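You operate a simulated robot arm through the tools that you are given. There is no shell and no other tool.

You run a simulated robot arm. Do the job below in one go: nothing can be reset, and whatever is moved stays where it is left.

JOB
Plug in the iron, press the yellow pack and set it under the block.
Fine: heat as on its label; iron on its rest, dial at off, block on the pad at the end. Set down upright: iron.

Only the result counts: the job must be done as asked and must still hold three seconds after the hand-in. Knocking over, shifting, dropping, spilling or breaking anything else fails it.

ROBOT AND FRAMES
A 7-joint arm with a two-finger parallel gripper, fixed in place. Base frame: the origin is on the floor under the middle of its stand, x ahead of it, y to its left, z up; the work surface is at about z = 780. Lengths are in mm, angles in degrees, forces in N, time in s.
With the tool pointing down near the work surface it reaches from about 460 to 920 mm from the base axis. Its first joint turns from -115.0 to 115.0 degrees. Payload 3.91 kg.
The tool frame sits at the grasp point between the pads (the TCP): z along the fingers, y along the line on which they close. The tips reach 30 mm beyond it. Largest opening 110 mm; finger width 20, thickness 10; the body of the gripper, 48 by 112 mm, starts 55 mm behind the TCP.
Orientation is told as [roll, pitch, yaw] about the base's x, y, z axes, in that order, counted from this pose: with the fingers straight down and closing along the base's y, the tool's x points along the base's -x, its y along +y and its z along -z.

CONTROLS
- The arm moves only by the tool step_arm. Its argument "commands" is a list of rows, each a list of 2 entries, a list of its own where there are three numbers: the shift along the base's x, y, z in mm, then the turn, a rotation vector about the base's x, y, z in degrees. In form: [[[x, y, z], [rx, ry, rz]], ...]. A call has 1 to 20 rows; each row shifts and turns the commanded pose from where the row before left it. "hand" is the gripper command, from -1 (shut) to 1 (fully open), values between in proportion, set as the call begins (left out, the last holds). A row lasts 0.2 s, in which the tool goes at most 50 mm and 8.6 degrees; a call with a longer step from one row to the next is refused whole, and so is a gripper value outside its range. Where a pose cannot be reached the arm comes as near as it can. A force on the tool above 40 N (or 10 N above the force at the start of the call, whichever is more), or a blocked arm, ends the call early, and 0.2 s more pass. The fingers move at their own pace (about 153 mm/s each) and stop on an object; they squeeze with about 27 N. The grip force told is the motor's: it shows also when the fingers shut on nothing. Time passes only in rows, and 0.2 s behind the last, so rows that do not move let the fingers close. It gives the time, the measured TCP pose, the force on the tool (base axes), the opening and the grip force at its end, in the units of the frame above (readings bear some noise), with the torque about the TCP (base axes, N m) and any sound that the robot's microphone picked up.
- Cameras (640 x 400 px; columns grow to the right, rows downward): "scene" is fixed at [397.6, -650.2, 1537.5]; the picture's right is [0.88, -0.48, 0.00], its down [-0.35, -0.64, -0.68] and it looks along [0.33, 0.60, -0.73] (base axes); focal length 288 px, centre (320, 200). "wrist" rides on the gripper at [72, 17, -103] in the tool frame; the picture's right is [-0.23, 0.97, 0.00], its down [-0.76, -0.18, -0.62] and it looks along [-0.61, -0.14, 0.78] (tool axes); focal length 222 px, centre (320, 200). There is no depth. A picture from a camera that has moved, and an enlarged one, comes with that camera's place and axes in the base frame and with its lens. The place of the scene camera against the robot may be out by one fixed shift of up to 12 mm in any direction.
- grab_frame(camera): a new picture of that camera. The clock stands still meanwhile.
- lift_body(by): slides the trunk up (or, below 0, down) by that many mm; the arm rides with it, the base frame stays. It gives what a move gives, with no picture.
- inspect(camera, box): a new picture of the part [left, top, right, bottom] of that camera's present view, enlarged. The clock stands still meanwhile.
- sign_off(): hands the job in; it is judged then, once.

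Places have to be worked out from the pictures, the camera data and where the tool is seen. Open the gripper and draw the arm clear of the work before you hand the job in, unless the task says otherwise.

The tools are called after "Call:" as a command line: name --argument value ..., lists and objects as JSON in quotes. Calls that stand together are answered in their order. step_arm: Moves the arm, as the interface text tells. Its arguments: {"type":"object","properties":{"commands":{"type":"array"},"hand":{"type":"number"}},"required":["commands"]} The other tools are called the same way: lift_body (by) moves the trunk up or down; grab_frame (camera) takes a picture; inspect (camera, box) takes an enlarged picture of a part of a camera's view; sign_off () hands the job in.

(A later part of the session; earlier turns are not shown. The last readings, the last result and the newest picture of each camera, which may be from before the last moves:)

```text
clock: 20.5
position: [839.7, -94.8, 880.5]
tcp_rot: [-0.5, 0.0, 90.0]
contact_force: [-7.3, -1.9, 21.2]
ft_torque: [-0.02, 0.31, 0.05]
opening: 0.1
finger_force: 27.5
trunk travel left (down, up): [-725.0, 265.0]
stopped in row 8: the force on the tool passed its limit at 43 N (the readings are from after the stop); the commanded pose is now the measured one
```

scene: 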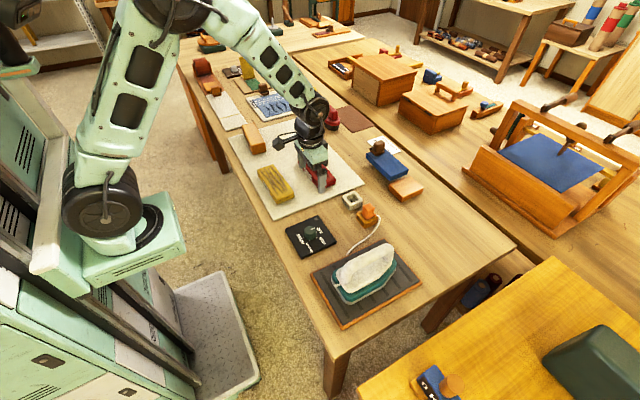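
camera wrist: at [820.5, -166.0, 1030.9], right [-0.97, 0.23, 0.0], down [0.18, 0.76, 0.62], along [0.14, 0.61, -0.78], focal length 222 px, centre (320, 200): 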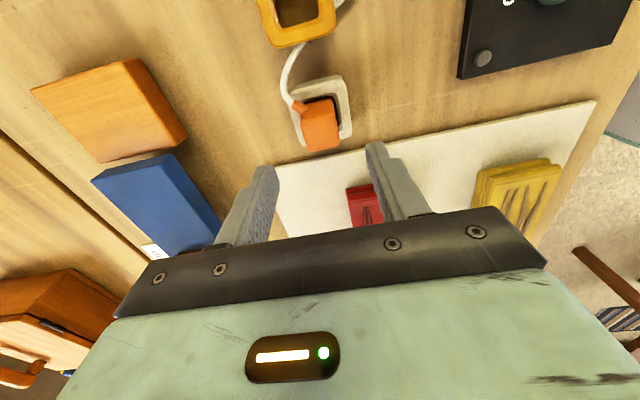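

The plug is firmly home (43 N stop at its top). The knob triangulates to about (635.5,-156, top z≈818) with ticks at 60° spacing, OFF toward +x and WOOL 60° clockwise of it. I lift and move above the knob.

Call:
step_arm --commands '[[[0, 0, 25], [0, 0, 0]], [[0, 0, 30], [0, 0, 0]], [[-34, -10.3, 0], [0, 0, 0]], [[-34, -10.3, 0], [0, 0, 0]], [[-34, -10.3, 0], [0, 0, 0]], [[-34, -10.3, 0], [0, 0, 0]], [[-34, -10.3, 0], [0, 0, 0]], [[-34, -10.2, 0], [0, 0, 0]]]' --hand 0.1

Call:
grab_frame --camera "wrist"

Call:
inspect --camera "scene" --box '[260, 160, 400, 260]'

```text
clock: 22.3
position: [634.2, -155.3, 933.5]
tcp_rot: [-0.5, 0.0, 90.0]
contact_force: [1.0, -0.4, -0.1]
ft_torque: [0.0, 0.02, 0.02]
opening: 60.5
finger_force: 0.1
trunk travel left (down, up): [-725.0, 265.0]
```

```text
taken
camera wrist: at [617.2, -228.5, 1039.0], right [-0.97, 0.23, -0.01], down [0.17, 0.76, 0.62], along [0.15, 0.61, -0.78], focal length 222 px, centre (320, 200)
```

wrist: 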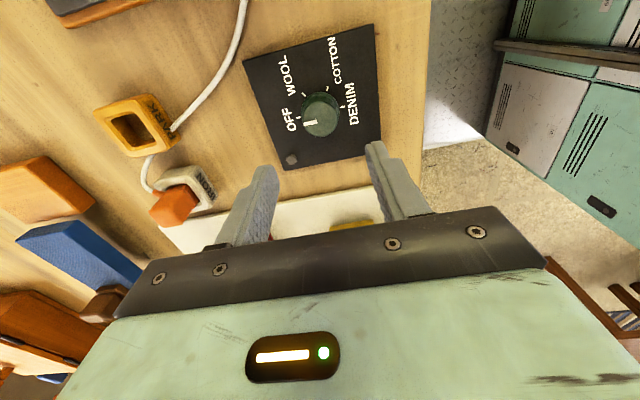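

```text
4.00 times, centred on (330, 210) of scene
camera zoom: at [397.6, -650.2, 1537.5], right [0.88, -0.48, 0.0], down [-0.35, -0.64, -0.68], along [0.33, 0.6, -0.73], focal length 1153 px, centre (280, 160)
```

zoom: 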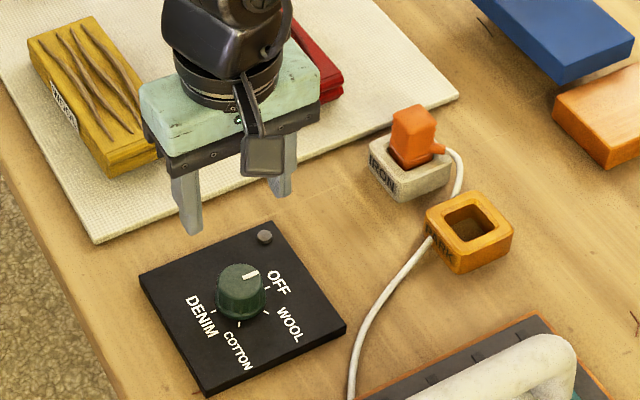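

The knob is below the camera. I enlarge to refine its centre.

Call:
inspect --camera "wrist" --box '[230, 15, 390, 175]'

```text
2.50 times, centred on (310, 95) of wrist
camera zoom: at [617.2, -228.5, 1039.0], right [-0.97, 0.23, -0.01], down [0.17, 0.76, 0.62], along [0.15, 0.61, -0.78], focal length 555 px, centre (345, 462)
```

zoom: 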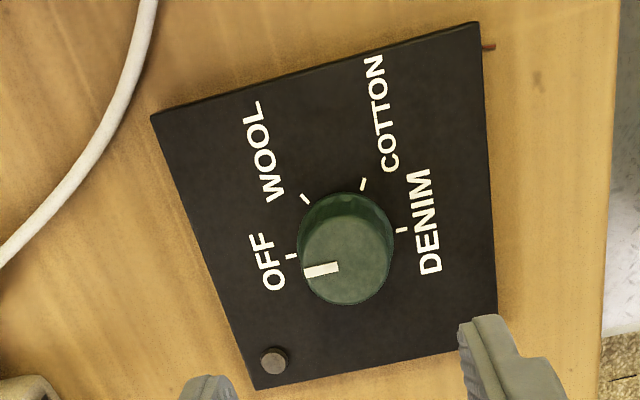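

Knob centre is about (635.3,-155.8). I correct the slight roll, and descend around the knob with fingers open 60 mm.

Call:
step_arm --commands '[[[1.1, -0.5, -25], [0.5, 0, 0]], [[0, 0, -30], [0, 0, 0]], [[0, 0, -25], [0, 0, 0]], [[0, 0, -15], [0, 0, 0]], [[0, 0, -8], [0, 0, 0]], [[0, 0, -4], [0, 0, 0]], [[0, 0, -3], [0, 0, 0]], [[0, 0, 0], [0, 0, 0]]]'

Call:
grab_frame --camera "wrist"

Call:
inspect --camera "scene" --box '[270, 190, 350, 260]'

```text
clock: 24.1
position: [635.5, -156.6, 824.0]
tcp_rot: [-0.3, -0.6, 90.0]
contact_force: [-0.3, 0.0, -0.2]
ft_torque: [0.01, 0.0, -0.01]
opening: 60.5
finger_force: 0.1
trunk travel left (down, up): [-725.0, 265.0]
```

```text
taken
camera wrist: at [618.4, -230.9, 926.8], right [-0.97, 0.23, 0.0], down [0.17, 0.76, 0.63], along [0.15, 0.61, -0.78], focal length 222 px, centre (320, 200)
```

wrist: 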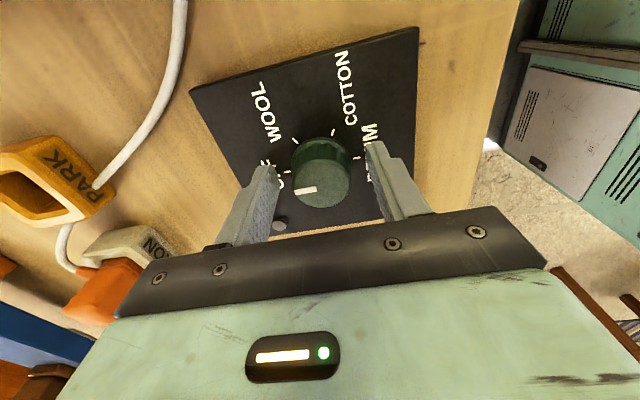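

```text
5.71 times, centred on (310, 225) of scene
camera zoom: at [397.6, -650.2, 1537.5], right [0.88, -0.48, 0.0], down [-0.35, -0.64, -0.68], along [0.33, 0.6, -0.73], focal length 1647 px, centre (377, 57)
```

zoom: 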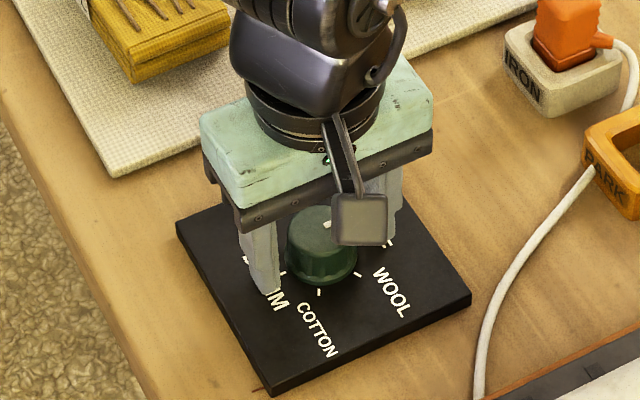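

The fingers straddle the knob without contact. I fix the small tilt and close on the knob.

Call:
step_arm --commands '[[[0, 0, -1], [-0.5, 0.3, 0]], [[0, 0, 0], [0, 0, 0]], [[0, 0, 0], [0, 0, 0]], [[0, 0, 0], [0, 0, 0]]]' --hand -1

Call:
grab_frame --camera "wrist"

```text
clock: 25.1
position: [635.3, -156.7, 822.7]
tcp_rot: [0.0, 0.0, 90.0]
contact_force: [-6.7, 1.1, 17.7]
ft_torque: [0.02, 0.31, -0.04]
opening: 37.6
finger_force: 44.4
trunk travel left (down, up): [-725.0, 265.0]
```

```text
taken
camera wrist: at [618.7, -229.8, 927.5], right [-0.97, 0.23, 0.0], down [0.18, 0.76, 0.62], along [0.14, 0.61, -0.78], focal length 222 px, centre (320, 200)
```

wrist: 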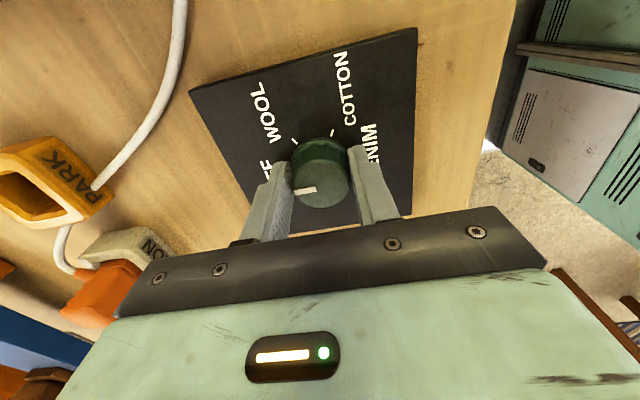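

The grip is on the knob (37.6 mm) with a slight upward push from its taper. I turn it 60° clockwise toward WOOL.

Call:
step_arm --commands '[[[-0.4, 0, 0.3], [0, 0, -6]], [[0, 0, 0], [0, 0, -6]], [[0, 0, 0], [0, 0, -6]], [[0, 0, 0], [0, 0, -6]], [[0, 0, 0], [0, 0, -6]], [[0, 0, 0], [0, 0, -6]], [[0, 0, 0], [0, 0, -6]], [[0, 0, 0], [0, 0, -6]], [[0, 0, 0], [0, 0, -6]], [[0, 0, 0], [0, 0, -6]], [[0, 0, 0], [0, 0, 0]]]'

Call:
grab_frame --camera "wrist"

Call:
inspect --camera "scene" --box '[270, 190, 350, 260]'

```text
clock: 27.5
position: [634.7, -155.4, 823.2]
tcp_rot: [0.0, 0.0, 29.9]
contact_force: [-23.4, 3.9, 24.5]
ft_torque: [0.46, 0.33, 0.02]
opening: 37.5
finger_force: 45.0
trunk travel left (down, up): [-725.0, 265.0]
```

```text
taken
camera wrist: at [562.9, -177.8, 927.4], right [-0.29, 0.96, 0.0], down [0.75, 0.23, 0.62], along [0.6, 0.18, -0.78], focal length 222 px, centre (320, 200)
```

wrist: 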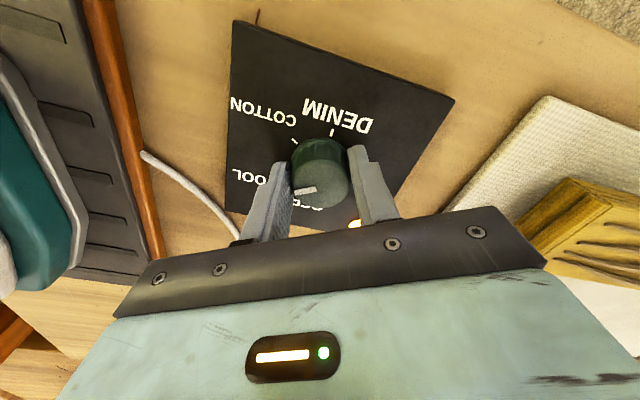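

```text
5.71 times, centred on (310, 225) of scene
camera zoom: at [397.6, -650.2, 1537.5], right [0.88, -0.48, 0.0], down [-0.35, -0.64, -0.68], along [0.33, 0.6, -0.73], focal length 1647 px, centre (377, 57)
```

zoom: 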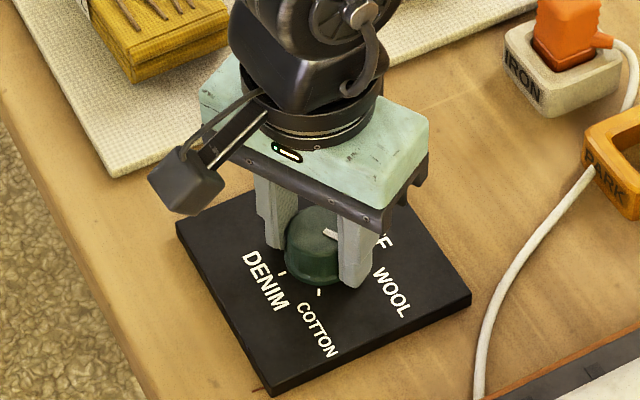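

The lamp on the panel glows, so the plug works and the dial has left OFF. I release the knob, rise and check the pointer.

Call:
step_arm --commands '[[[0, 0, 0], [0, 0, 0]], [[0, 0, 0], [0, 0, 0]], [[0, 0, 15], [0, 0, 0]], [[0, 0, 30], [0, 0, 0]], [[0, 0, 35], [0, 0, 0]], [[0, 0, 30], [0, 0, 0]]]' --hand 0.1

Call:
grab_frame --camera "wrist"

Call:
inspect --camera "scene" --box '[270, 190, 350, 260]'

```text
clock: 28.9
position: [635.0, -156.6, 931.3]
tcp_rot: [0.0, 0.0, 30.0]
contact_force: [1.3, 0.3, 0.5]
ft_torque: [0.0, -0.02, 0.05]
opening: 60.5
finger_force: 0.0
trunk travel left (down, up): [-725.0, 265.0]
```

```text
taken
camera wrist: at [564.2, -178.4, 1035.9], right [-0.29, 0.96, 0.0], down [0.75, 0.23, 0.62], along [0.6, 0.18, -0.78], focal length 222 px, centre (320, 200)
```

wrist: 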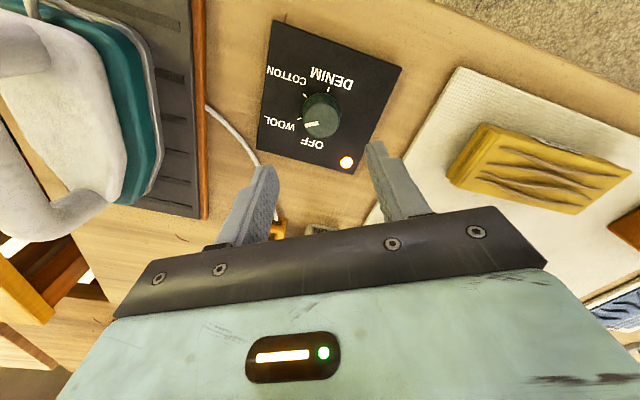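

```text
5.71 times, centred on (310, 225) of scene
camera zoom: at [397.6, -650.2, 1537.5], right [0.88, -0.48, 0.0], down [-0.35, -0.64, -0.68], along [0.33, 0.6, -0.73], focal length 1647 px, centre (377, 57)
```

zoom: 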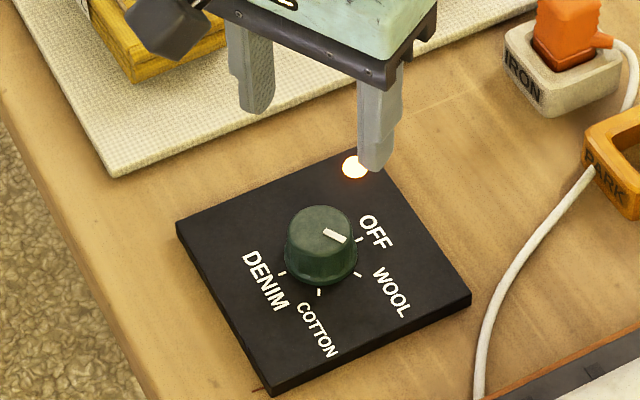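

Call:
inspect --camera "wrist" --box '[250, 15, 410, 180]'

Call:
inspect --camera "scene" --box '[295, 205, 335, 240]'

```text
2.42 times, centred on (330, 98) of wrist
camera zoom: at [564.2, -178.4, 1035.9], right [-0.29, 0.96, 0.0], down [0.75, 0.23, 0.62], along [0.6, 0.18, -0.78], focal length 538 px, centre (296, 448)
```

zoom: 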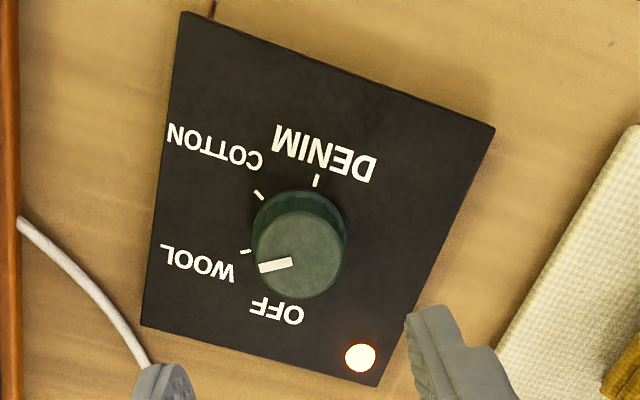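

```text
11.43 times, centred on (315, 222) of scene
camera zoom: at [397.6, -650.2, 1537.5], right [0.88, -0.48, 0.0], down [-0.35, -0.64, -0.68], along [0.33, 0.6, -0.73], focal length 3295 px, centre (377, -57)
```

zoom: 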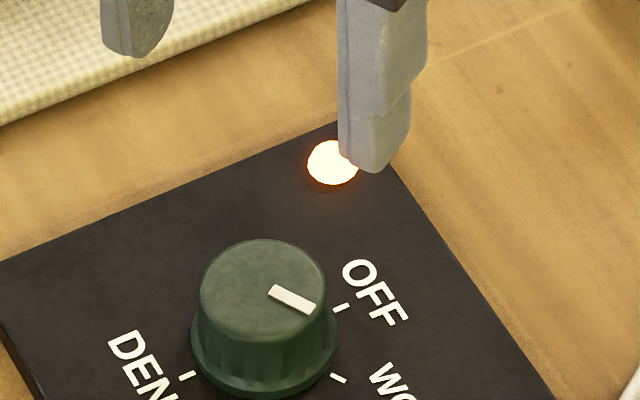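

The pointer direction computes to about -60°, exactly WOOL, and the lamp is lit. Next I raise the arm and move the wrist camera to look at the iron from the robot side.

Call:
step_arm --commands '[[[-5, -5, 40], [0, 0, -5]], [[-5, -5, 40], [0, 0, -5]], [[-16, -25, 36], [0, 0, -5]], [[-20, -35, 0], [0, 0, -5]], [[-20, -35, 0], [0, 0, -5]], [[-20, -35, 0], [0, 0, -5]], [[-20, -35, 0], [0, 0, 0]]]' --hand 1

Call:
grab_frame --camera "wrist"

Call:
inspect --camera "scene" --box '[300, 230, 430, 335]'

```text
clock: 30.5
position: [531.0, -332.3, 1047.5]
tcp_rot: [-0.1, -0.1, 0.0]
contact_force: [-0.5, 0.3, -0.1]
ft_torque: [-0.01, 0.04, 0.01]
opening: 109.7
finger_force: 0.0
trunk travel left (down, up): [-725.0, 265.0]
```

```text
taken
camera wrist: at [459.2, -315.9, 1152.1], right [0.23, 0.97, 0.0], down [0.76, -0.18, 0.62], along [0.61, -0.14, -0.78], focal length 222 px, centre (320, 200)
```

wrist: 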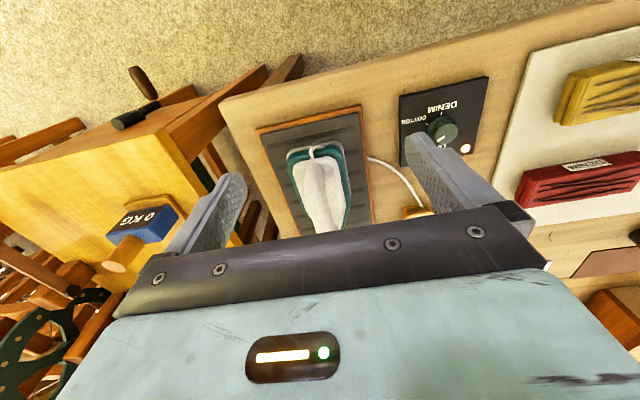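

```text
3.81 times, centred on (365, 282) of scene
camera zoom: at [397.6, -650.2, 1537.5], right [0.88, -0.48, 0.0], down [-0.35, -0.64, -0.68], along [0.33, 0.6, -0.73], focal length 1098 px, centre (149, -114)
```

zoom: 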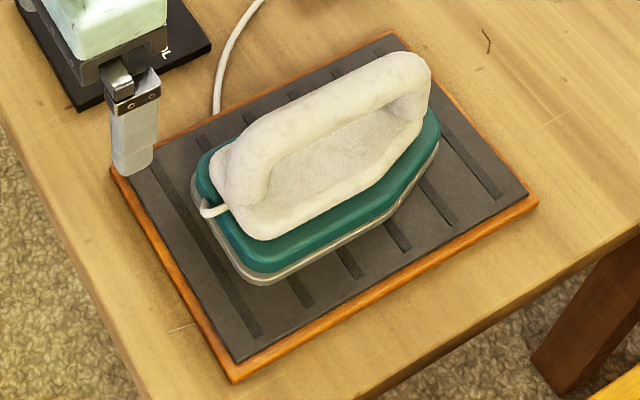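

The iron lies along x, its heel toward the robot and nose toward +x, so yaw 0 suits its handle. I enlarge to measure it.

Call:
inspect --camera "wrist" --box '[240, 95, 390, 240]'

```text
2.76 times, centred on (315, 168) of wrist
camera zoom: at [459.2, -315.9, 1152.1], right [0.23, 0.97, 0.0], down [0.76, -0.18, 0.62], along [0.61, -0.14, -0.78], focal length 613 px, centre (334, 290)
```

zoom: 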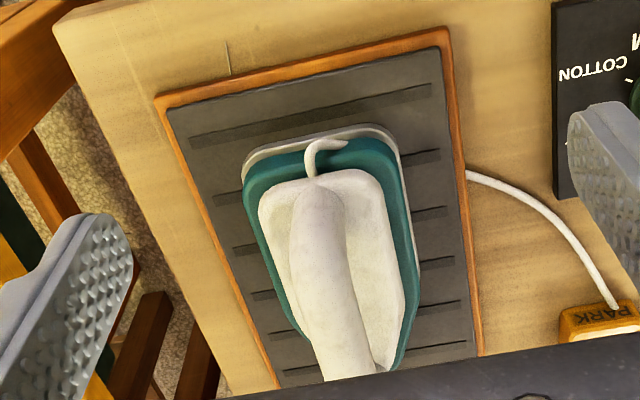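

The rest spans y from about -453 to -279 and the iron's centre line is near y=-367. I move forward to get a steeper view over the handle.

Call:
step_arm --commands '[[[36, -5, 0], [0, 0, 0]], [[36, -5, 0], [0, 0, 0]], [[36, -5, 0], [0, 0, 0]], [[36, -5, 0], [0, 0, 0]], [[36, -5, 0], [0, 0, 0]], [[0, 0, 0], [0, 0, 0]]]'

Call:
inspect --camera "wrist" --box '[220, 0, 400, 200]'

Call:
inspect --camera "scene" --box '[280, 160, 400, 260]'

```text
clock: 31.9
position: [709.3, -355.9, 1047.2]
tcp_rot: [0.0, 0.0, 0.0]
contact_force: [0.6, -0.3, 0.8]
ft_torque: [0.0, 0.02, 0.01]
opening: 110.1
finger_force: 0.0
trunk travel left (down, up): [-725.0, 265.0]
```

```text
2.00 times, centred on (310, 100) of wrist
camera zoom: at [638.4, -339.5, 1152.9], right [0.23, 0.97, 0.0], down [0.76, -0.18, 0.62], along [0.61, -0.14, -0.78], focal length 444 px, centre (340, 400)
```

zoom: 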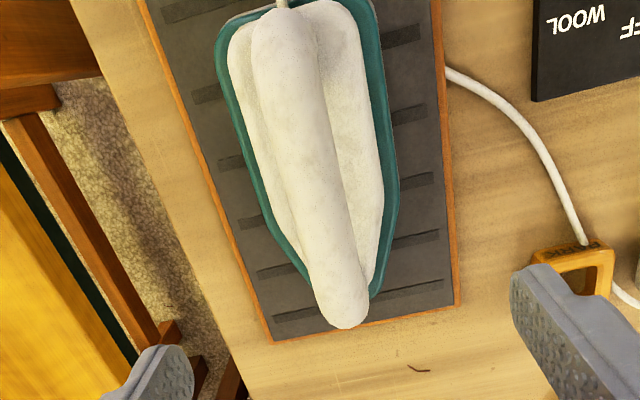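

```text
4.00 times, centred on (340, 210) of scene
camera zoom: at [397.6, -650.2, 1537.5], right [0.88, -0.48, 0.0], down [-0.35, -0.64, -0.68], along [0.33, 0.6, -0.73], focal length 1153 px, centre (240, 160)
```

zoom: 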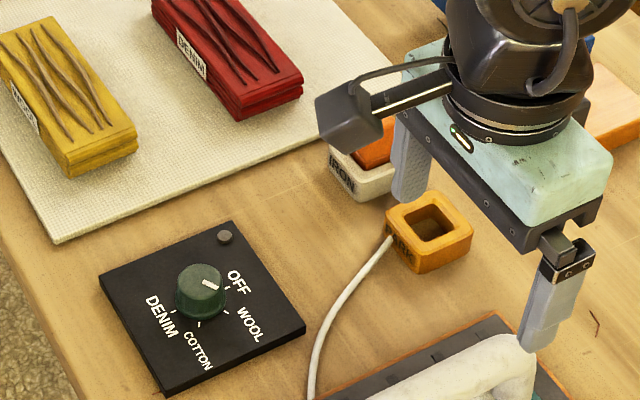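

The handle runs along x at y≈-366.5, about 29 mm thick. The lamp now appears off (probably up to heat), so I check dial, lamp and plug closely.

Call:
inspect --camera "scene" --box '[290, 205, 340, 245]'

Call:
inspect --camera "wrist" --box '[430, 0, 640, 200]'

```text
10.00 times, centred on (315, 225) of scene
camera zoom: at [397.6, -650.2, 1537.5], right [0.88, -0.48, 0.0], down [-0.35, -0.64, -0.68], along [0.33, 0.6, -0.73], focal length 2883 px, centre (370, -50)
```

zoom: 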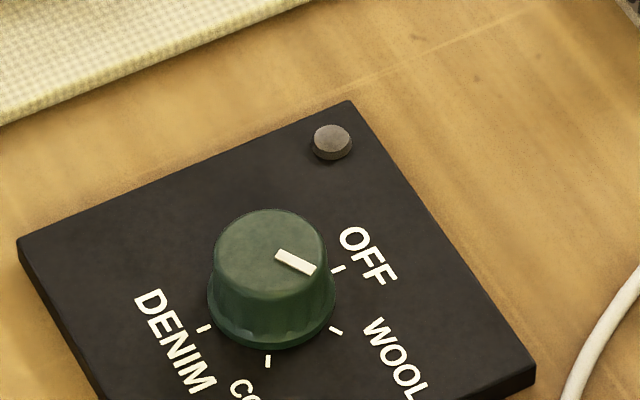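

```text
2.00 times, centred on (535, 100) of wrist
camera zoom: at [638.4, -339.5, 1152.9], right [0.23, 0.97, 0.0], down [0.76, -0.18, 0.62], along [0.61, -0.14, -0.78], focal length 444 px, centre (-110, 400)
```

zoom: 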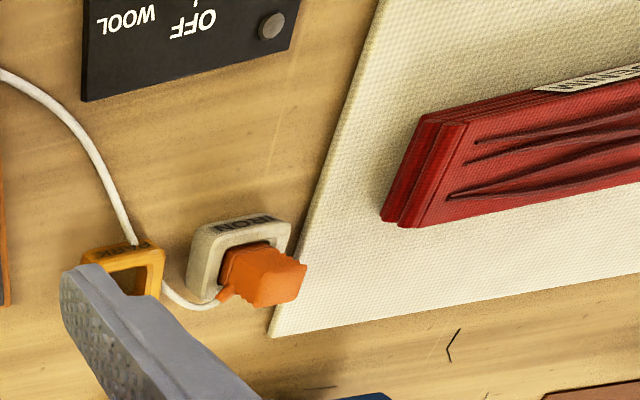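

The lamp went out with the dial still on WOOL and the plug in, so the iron should be up to heat. I move above the handle with the fingers partly open and hover to compare heights in the scene view.

Call:
step_arm --commands '[[[-3, -5.3, -30], [0, 0, 0]], [[-3.3, -5.3, -30], [0, 0, 0]], [[0, 0, -27], [0, 0, 0]], [[0, 0, -15], [0, 0, 0]], [[0, 0, 0], [0, 0, 0]]]' --hand 0.05

Call:
inspect --camera "scene" --box '[300, 220, 430, 330]'

Call:
grab_frame --camera "wrist"

```text
clock: 33.1
position: [703.7, -367.6, 947.2]
tcp_rot: [0.0, 0.0, 0.0]
contact_force: [0.3, 0.4, -0.1]
ft_torque: [0.02, -0.02, 0.0]
opening: 57.7
finger_force: 0.0
trunk travel left (down, up): [-725.0, 265.0]
```

```text
3.64 times, centred on (365, 275) of scene
camera zoom: at [397.6, -650.2, 1537.5], right [0.88, -0.48, 0.0], down [-0.35, -0.64, -0.68], along [0.33, 0.6, -0.73], focal length 1048 px, centre (156, -73)
```

zoom: 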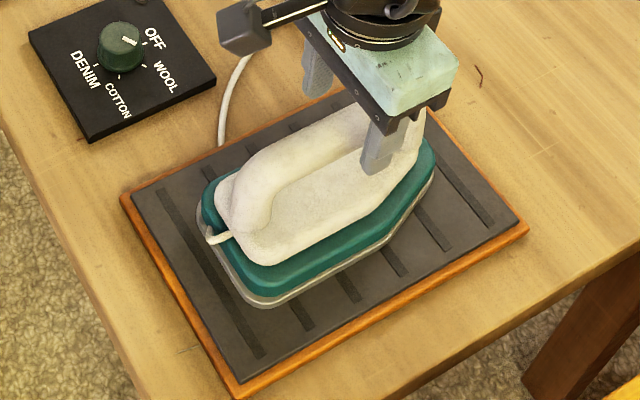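

```text
taken
camera wrist: at [631.4, -351.1, 1051.5], right [0.23, 0.97, 0.0], down [0.76, -0.18, 0.62], along [0.61, -0.14, -0.78], focal length 222 px, centre (320, 200)
```

wrist: 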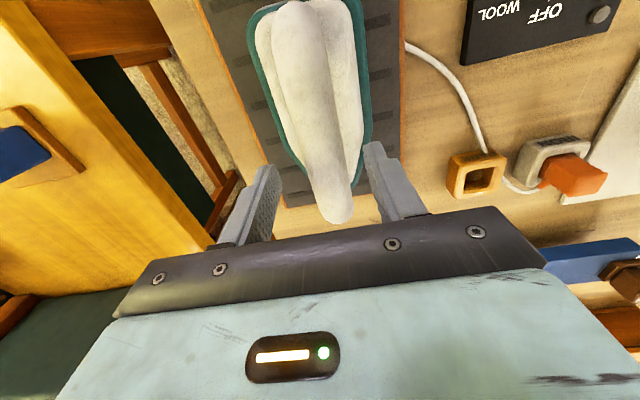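

The handle is centred between the fingers. I lower to about z=905 and check again.

Call:
step_arm --commands '[[[0, 0.5, -15], [0, 0, 0]], [[0, 0, -12], [0, 0, 0]], [[0, 0, -10], [0, 0, 0]], [[0, 0, -5], [0, 0, 0]], [[0, 0, 0], [0, 0, 0]]]'

Call:
inspect --camera "scene" --box '[320, 220, 420, 310]'

Call:
grab_frame --camera "wrist"

```text
clock: 34.3
position: [703.4, -366.9, 903.0]
tcp_rot: [0.1, 0.1, 0.0]
contact_force: [0.9, 0.2, 0.7]
ft_torque: [0.02, -0.02, 0.0]
opening: 57.6
finger_force: 0.1
trunk travel left (down, up): [-725.0, 265.0]
```

```text
4.44 times, centred on (370, 265) of scene
camera zoom: at [397.6, -650.2, 1537.5], right [0.88, -0.48, 0.0], down [-0.35, -0.64, -0.68], along [0.33, 0.6, -0.73], focal length 1281 px, centre (98, -89)
```

zoom: 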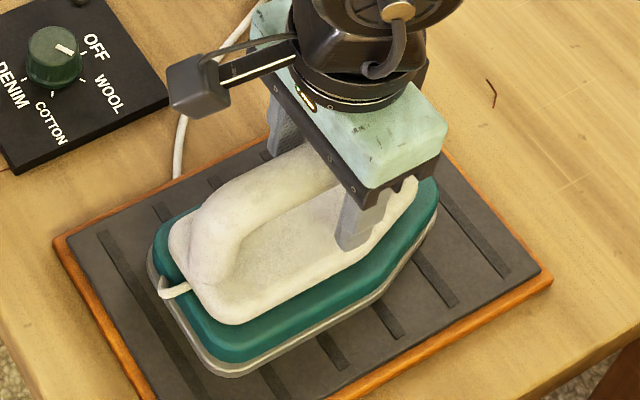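

```text
taken
camera wrist: at [631.3, -350.3, 1008.0], right [0.23, 0.97, 0.0], down [0.76, -0.18, 0.62], along [0.61, -0.14, -0.78], focal length 222 px, centre (320, 200)
```

wrist: 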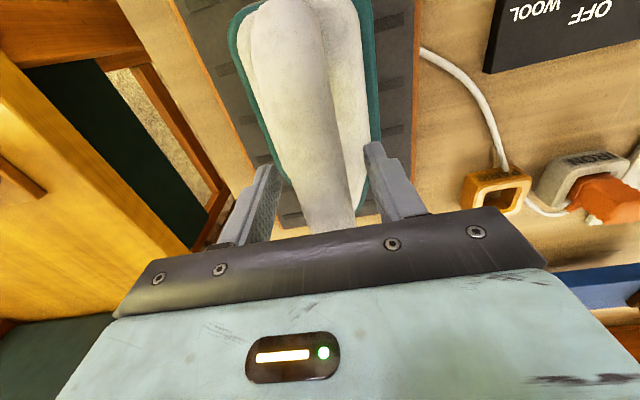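

TCP is close to the bar axis with no contact. I lower 5 mm more and close on the handle.

Call:
step_arm --commands '[[[0, 0, -2.5], [0, 0, 0]], [[0, 0, -2.5], [0, 0, 0]], [[0, 0, 0], [0, 0, 0]]]'

Call:
step_arm --commands '[[[0, 0, 0], [0, 0, 0]], [[0, 0, 0], [0, 0, 0]], [[0, 0, 0], [0, 0, 0]]]' --hand -1

Call:
inspect --camera "scene" --box '[320, 220, 420, 310]'

Call:
grab_frame --camera "wrist"

```text
clock: 35.1
position: [703.7, -365.9, 899.4]
tcp_rot: [0.0, 0.0, 0.1]
contact_force: [0.5, 0.1, -0.5]
ft_torque: [-0.01, -0.02, 0.01]
opening: 57.5
finger_force: 0.0
trunk travel left (down, up): [-725.0, 265.0]
```

```text
clock: 35.9
position: [705.1, -367.6, 898.9]
tcp_rot: [0.0, 0.0, 0.0]
contact_force: [0.3, 3.5, 0.8]
ft_torque: [0.24, -0.32, 0.12]
opening: 29.8
finger_force: 26.7
trunk travel left (down, up): [-725.0, 265.0]
```

```text
4.44 times, centred on (370, 265) of scene
camera zoom: at [397.6, -650.2, 1537.5], right [0.88, -0.48, 0.0], down [-0.35, -0.64, -0.68], along [0.33, 0.6, -0.73], focal length 1281 px, centre (98, -89)
```

zoom: 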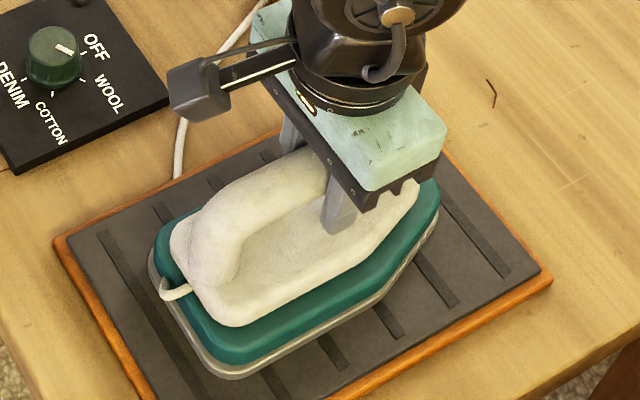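

```text
taken
camera wrist: at [632.2, -349.9, 1003.7], right [0.23, 0.97, 0.0], down [0.76, -0.18, 0.62], along [0.61, -0.14, -0.78], focal length 222 px, centre (320, 200)
```

wrist: 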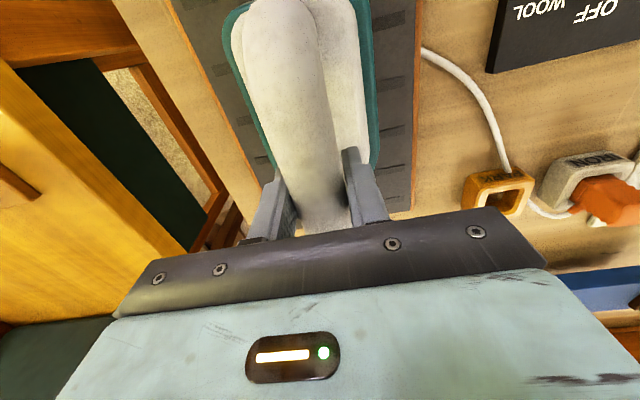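

The handle is held at 29.8 mm with the iron at TCP ≈ (704,-367,899); I remember that pose for its return. I lift a little and check weight and tilt.

Call:
step_arm --commands '[[[0, 0, 3], [0, 0, 0]], [[0, 0, 5], [0, 0, 0]], [[0, 0, 8], [0, 0, 0]], [[0, 0, 10], [0, 0, 0]], [[0, 0, 0], [0, 0, 0]]]'

Call:
inspect --camera "scene" --box '[310, 210, 430, 320]'

```text
clock: 37.1
position: [703.7, -367.8, 925.1]
tcp_rot: [-0.1, 0.0, 0.0]
contact_force: [-0.6, -0.9, -8.3]
ft_torque: [-0.02, -0.08, 0.02]
opening: 29.7
finger_force: 27.6
trunk travel left (down, up): [-725.0, 265.0]
```

```text
3.64 times, centred on (370, 265) of scene
camera zoom: at [397.6, -650.2, 1537.5], right [0.88, -0.48, 0.0], down [-0.35, -0.64, -0.68], along [0.33, 0.6, -0.73], focal length 1048 px, centre (138, -36)
```

zoom: 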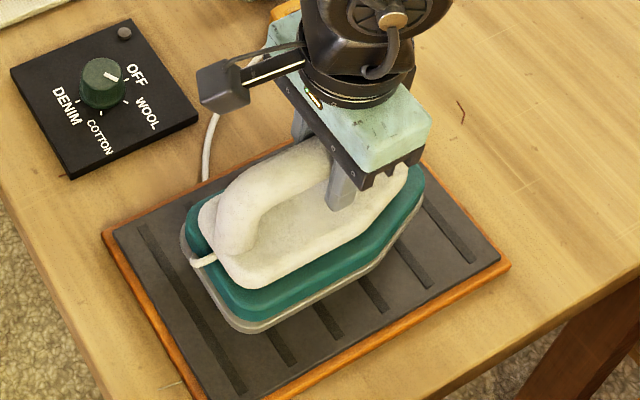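

The iron weighs about 8.5 N and hangs level. I lift it to about z=1015 and carry it toward the yellow pack (centre ≈ (625,104), long side along y, yaw ≈ +3°), turning +93° so its length matches the pack with the heel toward the cord.

Call:
step_arm --commands '[[[0, 0, 25], [0, 0, 0]], [[0, 0, 30], [0, 0, 0]], [[0, 0, 35], [0, 0, 0]], [[-5, 25, 0], [0, 0, 4]], [[-6, 35, 0], [0, 0, 7]], [[-6, 37, 0], [0, 0, 7]], [[-6, 37, 0], [0, 0, 7]], [[-6, 37, 0], [0, 0, 7]], [[-6, 37, 0], [0, 0, 7]], [[-6, 37, 0], [0, 0, 7]], [[-6, 37, 0], [0, 0, 7]], [[-6, 37, 0], [0, 0, 7]], [[-6, 37, 0], [0, 0, 7]], [[-6, 37, 0], [0, 0, 7]], [[-6, 37, 0], [0, 0, 7]], [[-5, 25, 0], [0, 0, 7]], [[-3, 10, 0], [0, 0, 7]], [[0, 0, 0], [0, 0, 5]], [[0, 0, 0], [0, 0, 0]]]'

Call:
grab_frame --camera "scene"

Call:
grab_frame --camera "wrist"

```text
clock: 41.1
position: [625.4, 99.8, 1015.0]
tcp_rot: [0.0, 0.0, 100.1]
contact_force: [0.6, 0.3, -7.9]
ft_torque: [0.04, 0.06, 0.0]
opening: 29.8
finger_force: 26.8
trunk travel left (down, up): [-725.0, 265.0]
```

```text
taken
```

scene: 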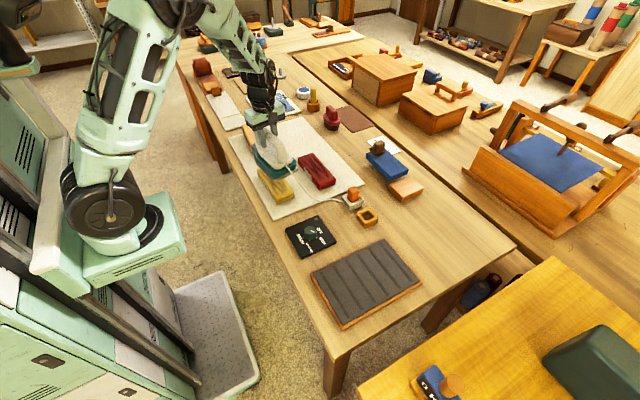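

```text
taken
camera wrist: at [621.0, 23.7, 1119.4], right [-1.0, 0.05, 0.0], down [0.04, 0.78, 0.62], along [0.03, 0.62, -0.78], focal length 222 px, centre (320, 200)
```

wrist: 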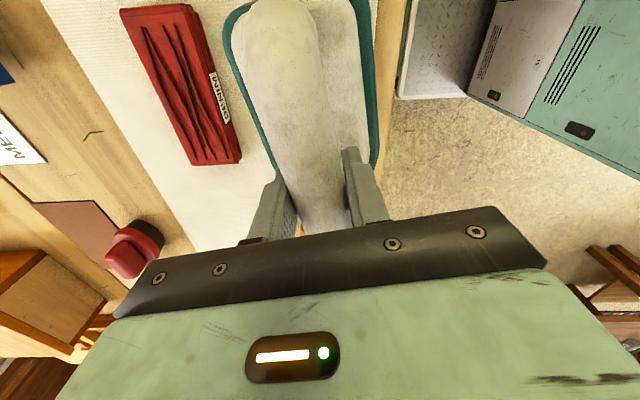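

Yaw came out at 100° and y at 99.8, so I correct by -7° and -7.8 mm, then check the iron over the pack in the scene view.

Call:
step_arm --commands '[[[0, -4, -15], [0, 0, -3.5]], [[0, -3.8, -15], [0, 0, -3.5]], [[0, 0, -15], [0, 0, 0]], [[0, 0, 0], [0, 0, 0]]]'

Call:
inspect --camera "scene" --box '[220, 90, 360, 220]'

Call:
inspect --camera "scene" --box '[280, 165, 400, 265]'

```text
clock: 42.1
position: [624.9, 90.5, 970.0]
tcp_rot: [0.0, 0.1, 93.0]
contact_force: [0.2, -0.6, -7.4]
ft_torque: [0.06, 0.0, -0.03]
opening: 29.9
finger_force: 27.1
trunk travel left (down, up): [-725.0, 265.0]
```

```text
3.08 times, centred on (290, 155) of scene
camera zoom: at [397.6, -650.2, 1537.5], right [0.88, -0.48, 0.0], down [-0.35, -0.64, -0.68], along [0.33, 0.6, -0.73], focal length 887 px, centre (412, 338)
```

zoom: 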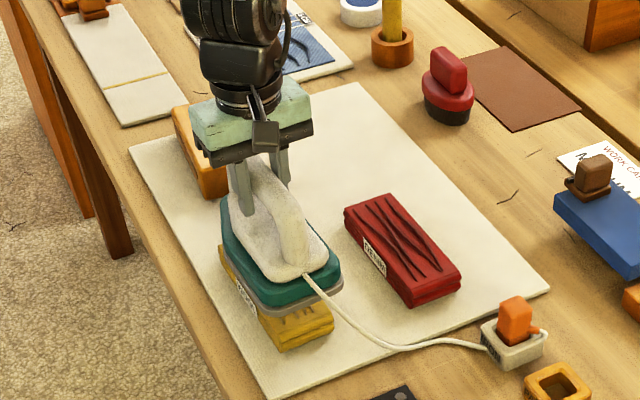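

```text
4.00 times, centred on (340, 215) of scene
camera zoom: at [397.6, -650.2, 1537.5], right [0.88, -0.48, 0.0], down [-0.35, -0.64, -0.68], along [0.33, 0.6, -0.73], focal length 1153 px, centre (240, 140)
```

zoom: 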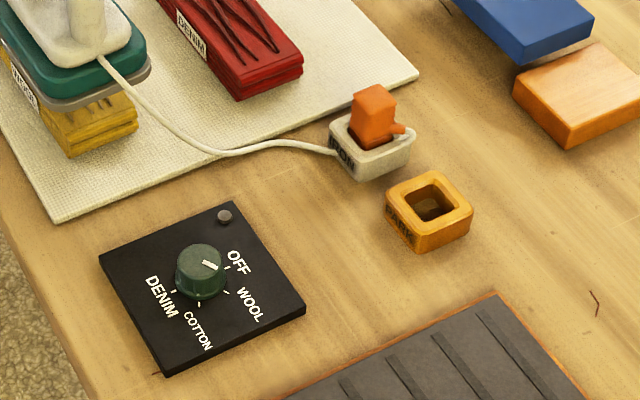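

The iron hovers squarely over the yellow pack; the lamp is off and the dial is on WOOL. I lower it in small steps until the reading shows it resting on the pack.

Call:
step_arm --commands '[[[0, 1, -10], [0, 0, 0]], [[0, 0, -8], [0, 0, 0]], [[0, 0, -6], [0, 0, 0]], [[0, 0, -4], [0, 0, 0]], [[0, 0, -3], [0, 0, 0]], [[0, 0, -3], [0, 0, 0]], [[0, 0, 0], [0, 0, 0]]]'

Call:
inspect --camera "scene" --box '[220, 90, 360, 220]'

```text
clock: 43.7
position: [624.6, 92.4, 935.9]
tcp_rot: [0.0, 0.0, 93.0]
contact_force: [-0.3, 0.2, -8.6]
ft_torque: [0.05, -0.03, 0.01]
opening: 30.1
finger_force: 27.1
trunk travel left (down, up): [-725.0, 265.0]
```

```text
3.08 times, centred on (290, 155) of scene
camera zoom: at [397.6, -650.2, 1537.5], right [0.88, -0.48, 0.0], down [-0.35, -0.64, -0.68], along [0.33, 0.6, -0.73], focal length 887 px, centre (412, 338)
```

zoom: 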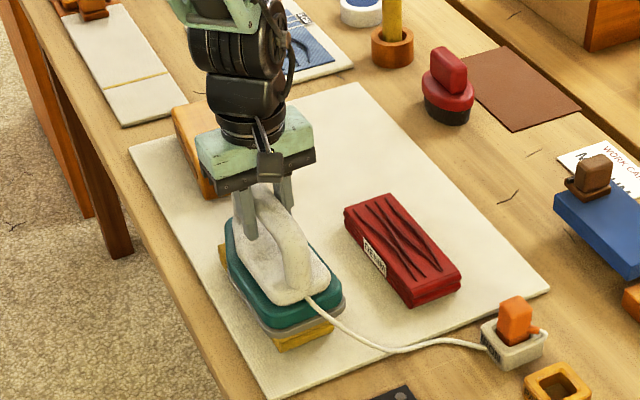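

Still hanging free at z≈936. I continue down slowly.

Call:
step_arm --commands '[[[0, 0, -2], [0, 0, 0]], [[0, 0, -2], [0, 0, 0]], [[0, 0, -2], [0, 0, 0]], [[0, 0, 0], [0, 0, 0]]]'

```text
clock: 44.7
position: [624.3, 91.2, 930.1]
tcp_rot: [-0.1, 0.0, 93.0]
contact_force: [0.4, 0.1, -8.1]
ft_torque: [0.02, 0.0, 0.03]
opening: 29.8
finger_force: 26.5
trunk travel left (down, up): [-725.0, 265.0]
```

Call:
step_arm --commands '[[[0, 0, -2], [0, 0, 0]], [[0, 0, -1.5], [0, 0, 0]], [[0, 0, -1.5], [0, 0, 0]], [[0, 0, 0], [0, 0, 0]]]'

```text
clock: 45.7
position: [624.1, 91.0, 925.2]
tcp_rot: [0.0, 0.0, 93.0]
contact_force: [-1.6, -0.9, -3.9]
ft_torque: [-0.28, 0.15, -0.06]
opening: 29.8
finger_force: 27.6
trunk travel left (down, up): [-725.0, 265.0]
```

Contact begins at z≈925 (the reading dropped to -3.9 N). I press a bit further to load the iron onto the pack.

Call:
step_arm --commands '[[[0, 0, -0.8], [0, 0, 0]], [[0, 0, -0.8], [0, 0, 0]], [[0, 0, 0], [0, 0, 0]]]'

Call:
inspect --camera "scene" --box '[230, 130, 350, 240]'

```text
clock: 46.5
position: [623.9, 92.0, 925.2]
tcp_rot: [-0.1, -0.1, 93.1]
contact_force: [-1.1, -2.1, 17.1]
ft_torque: [-0.55, 0.48, 0.01]
opening: 30.0
finger_force: 27.0
trunk travel left (down, up): [-725.0, 265.0]
```

```text
3.64 times, centred on (290, 185) of scene
camera zoom: at [397.6, -650.2, 1537.5], right [0.88, -0.48, 0.0], down [-0.35, -0.64, -0.68], along [0.33, 0.6, -0.73], focal length 1048 px, centre (429, 254)
```

zoom: 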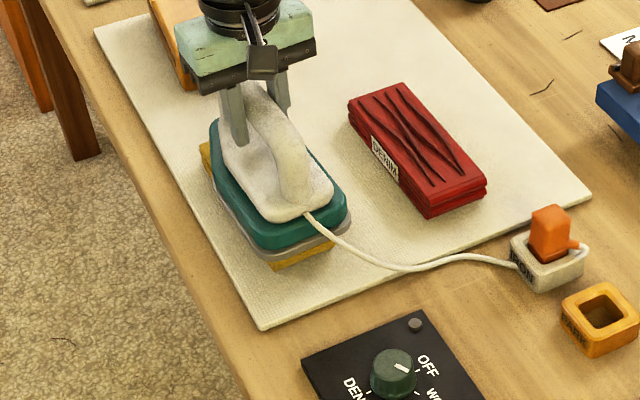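

The pack now carries about 25 N from the iron. I hold still for about three seconds and look for any sound or visual cue.

Call:
step_arm --commands '[[[0, 0, 0], [0, 0, 0]], [[0, 0, 0], [0, 0, 0]], [[0, 0, 0], [0, 0, 0]], [[0, 0, 0], [0, 0, 0]], [[0, 0, 0], [0, 0, 0]], [[0, 0, 0], [0, 0, 0]], [[0, 0, 0], [0, 0, 0]], [[0, 0, 0], [0, 0, 0]], [[0, 0, 0], [0, 0, 0]], [[0, 0, 0], [0, 0, 0]], [[0, 0, 0], [0, 0, 0]], [[0, 0, 0], [0, 0, 0]], [[0, 0, 0], [0, 0, 0]]]'

Call:
inspect --camera "scene" --box '[230, 130, 350, 240]'

Call:
grab_frame --camera "wrist"

```text
clock: 49.3
position: [624.2, 93.1, 925.0]
tcp_rot: [-0.1, -0.1, 92.9]
contact_force: [3.5, 1.2, 22.9]
ft_torque: [0.11, -0.03, -0.03]
opening: 29.9
finger_force: 26.5
trunk travel left (down, up): [-725.0, 265.0]
```

```text
3.64 times, centred on (290, 185) of scene
camera zoom: at [397.6, -650.2, 1537.5], right [0.88, -0.48, 0.0], down [-0.35, -0.64, -0.68], along [0.33, 0.6, -0.73], focal length 1048 px, centre (429, 254)
```

zoom: 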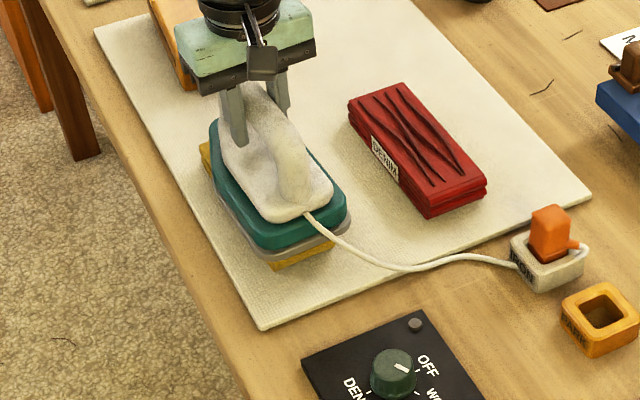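

```text
taken
camera wrist: at [611.9, 18.3, 1028.8], right [-0.98, 0.18, 0.0], down [0.14, 0.77, 0.62], along [0.11, 0.61, -0.78], focal length 222 px, centre (320, 200)
```

wrist: 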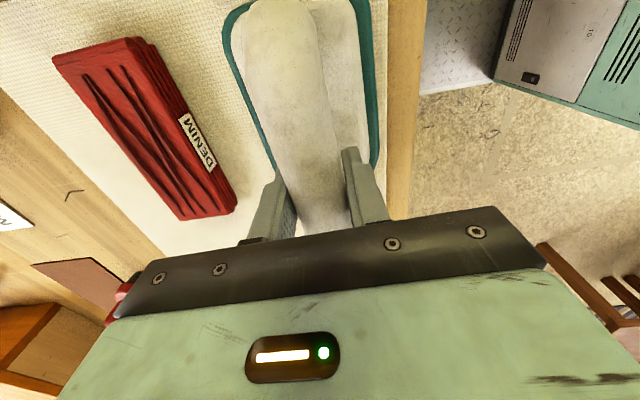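

No cue yet after about 3.5 s. I hold one more second, then lift straight up and look at the wrinkles.

Call:
step_arm --commands '[[[0, 0, 0], [0, 0, 0]], [[0, 0, 0], [0, 0, 0]], [[0, 0, 0], [0, 0, 0]], [[0, 0, 0], [0, 0, 0]], [[0, 0, 5], [0, 0, 0]], [[0, 0, 10], [0, 0, 0]], [[0, 0, 20], [0, 0, 0]], [[0, 0, 25], [0, 0, 0]], [[0, 0, 25], [0, 0, 0]]]'

Call:
inspect --camera "scene" --box '[230, 110, 350, 220]'

```text
clock: 51.3
position: [625.5, 91.4, 1009.5]
tcp_rot: [0.0, -0.1, 93.1]
contact_force: [0.9, 0.0, -8.5]
ft_torque: [0.05, 0.02, 0.02]
opening: 29.8
finger_force: 27.1
trunk travel left (down, up): [-725.0, 265.0]
```

```text
3.64 times, centred on (290, 165) of scene
camera zoom: at [397.6, -650.2, 1537.5], right [0.88, -0.48, 0.0], down [-0.35, -0.64, -0.68], along [0.33, 0.6, -0.73], focal length 1048 px, centre (429, 327)
```

zoom: 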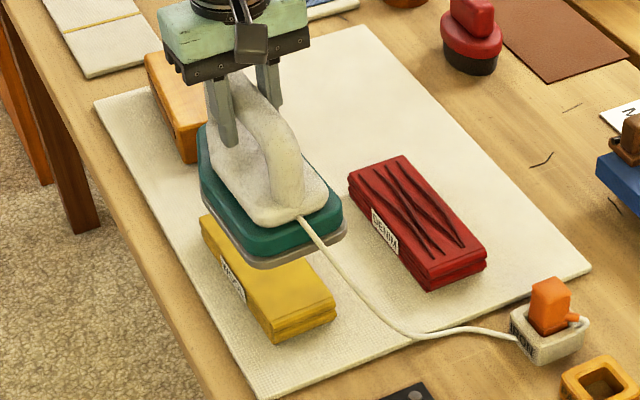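

The wrinkles are gone: the yellow pack is pressed. I carry the iron straight back over its rest, reversing the turn.

Call:
step_arm --commands '[[[6.6, -38.25, 0], [0, 0, -7.75]], [[6.6, -38.25, 0], [0, 0, -7.75]], [[6.6, -38.25, 0], [0, 0, -7.75]], [[6.6, -38.25, 0], [0, 0, -7.75]], [[6.6, -38.25, 0], [0, 0, -7.75]], [[6.6, -38.25, 0], [0, 0, -7.75]], [[6.6, -38.25, 0], [0, 0, -7.75]], [[6.6, -38.25, 0], [0, 0, -7.75]], [[6.6, -38.25, 0], [0, 0, -7.75]], [[6.6, -38.25, 0], [0, 0, -7.75]], [[6.6, -38.25, 0], [0, 0, -7.75]], [[6.4, -38.25, 0], [0, 0, -7.75]], [[0, 0, 0], [0, 0, 0]], [[0, 0, -30], [0, 0, 0]], [[0, 0, -30], [0, 0, 0]], [[0, 0, -25], [0, 0, 0]], [[0, 0, -10], [0, 0, 0]], [[0, 0, 0], [0, 0, 0]]]'

Call:
inspect --camera "scene" --box '[300, 210, 430, 330]'

```text
clock: 55.1
position: [701.6, -366.2, 914.2]
tcp_rot: [0.0, 0.0, 0.1]
contact_force: [-0.1, 0.0, -9.0]
ft_torque: [0.0, -0.05, 0.02]
opening: 29.8
finger_force: 26.6
trunk travel left (down, up): [-725.0, 265.0]
```

```text
3.33 times, centred on (365, 270) of scene
camera zoom: at [397.6, -650.2, 1537.5], right [0.88, -0.48, 0.0], down [-0.35, -0.64, -0.68], along [0.33, 0.6, -0.73], focal length 961 px, centre (170, -33)
```

zoom: 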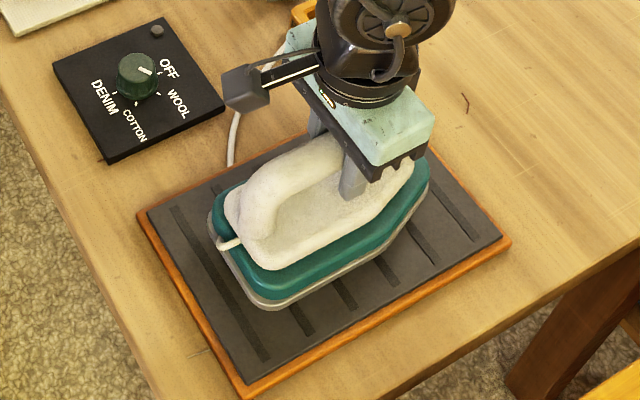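

The iron is over its rest, well within the plate. I lower it gently until it stands on the rest.

Call:
step_arm --commands '[[[1.5, 0, -5], [0, 0, 0]], [[0, 0, -4], [0, 0, 0]], [[0, 0, -2], [0, 0, 0]], [[0, 0, -2], [0, 0, 0]], [[0, 0, -1.5], [0, 0, 0]], [[0, 0, 0], [0, 0, 0]]]'

```text
clock: 56.5
position: [704.9, -365.6, 899.6]
tcp_rot: [-0.1, 0.0, 0.1]
contact_force: [0.7, 0.2, -7.7]
ft_torque: [-0.01, -0.03, 0.02]
opening: 30.0
finger_force: 27.1
trunk travel left (down, up): [-725.0, 265.0]
```

Call:
step_arm --commands '[[[0, 0, -1], [0, 0, 0]], [[0, 0, -1], [0, 0, 0]], [[0, 0, 0], [0, 0, 0]]]'

```text
clock: 57.3
position: [703.1, -366.0, 898.8]
tcp_rot: [0.0, 0.0, 0.1]
contact_force: [-3.5, 1.6, 12.2]
ft_torque: [0.49, 0.68, 0.06]
opening: 29.9
finger_force: 26.9
trunk travel left (down, up): [-725.0, 265.0]
```

The iron stands on its rest (+12 N). I open the fingers and rise straight up.

Call:
step_arm --commands '[[[0, 0, 0.5], [0, 0, 0]], [[0, 0, 0], [0, 0, 0]], [[0, 0, 10], [0, 0, 0]], [[0, 0, 25], [0, 0, 0]], [[0, 0, 35], [0, 0, 0]], [[0, 0, 40], [0, 0, 0]], [[0, 0, 30], [0, 0, 0]]]' --hand 0.1

Call:
grab_frame --camera "scene"

Call:
inspect --camera "scene" --box '[230, 110, 350, 220]'

```text
clock: 58.9
position: [705.9, -367.7, 1036.5]
tcp_rot: [0.0, 0.1, 0.0]
contact_force: [-0.1, -0.6, -0.7]
ft_torque: [-0.01, 0.02, 0.0]
opening: 60.4
finger_force: 0.1
trunk travel left (down, up): [-725.0, 265.0]
```

```text
taken
```

scene: 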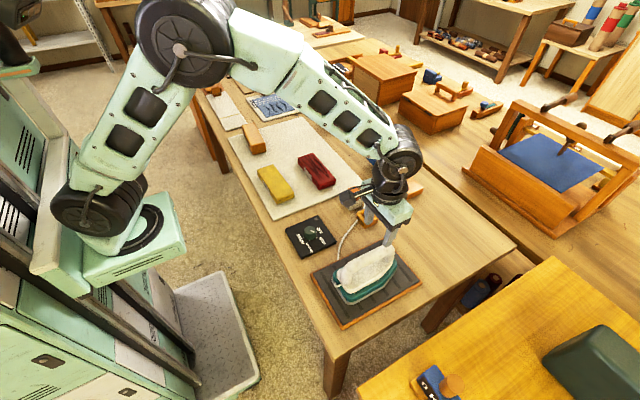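

```text
3.64 times, centred on (290, 165) of scene
camera zoom: at [397.6, -650.2, 1537.5], right [0.88, -0.48, 0.0], down [-0.35, -0.64, -0.68], along [0.33, 0.6, -0.73], focal length 1048 px, centre (429, 327)
```

zoom: 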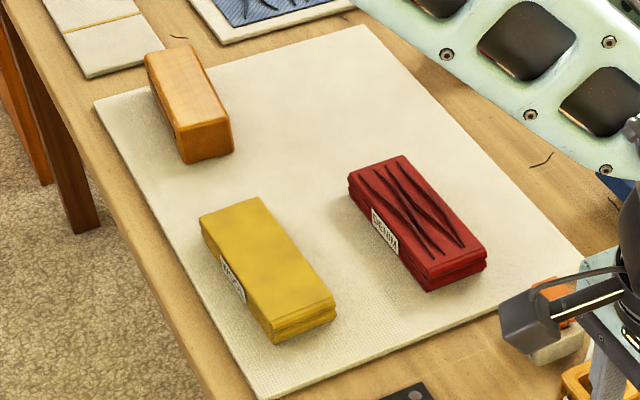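

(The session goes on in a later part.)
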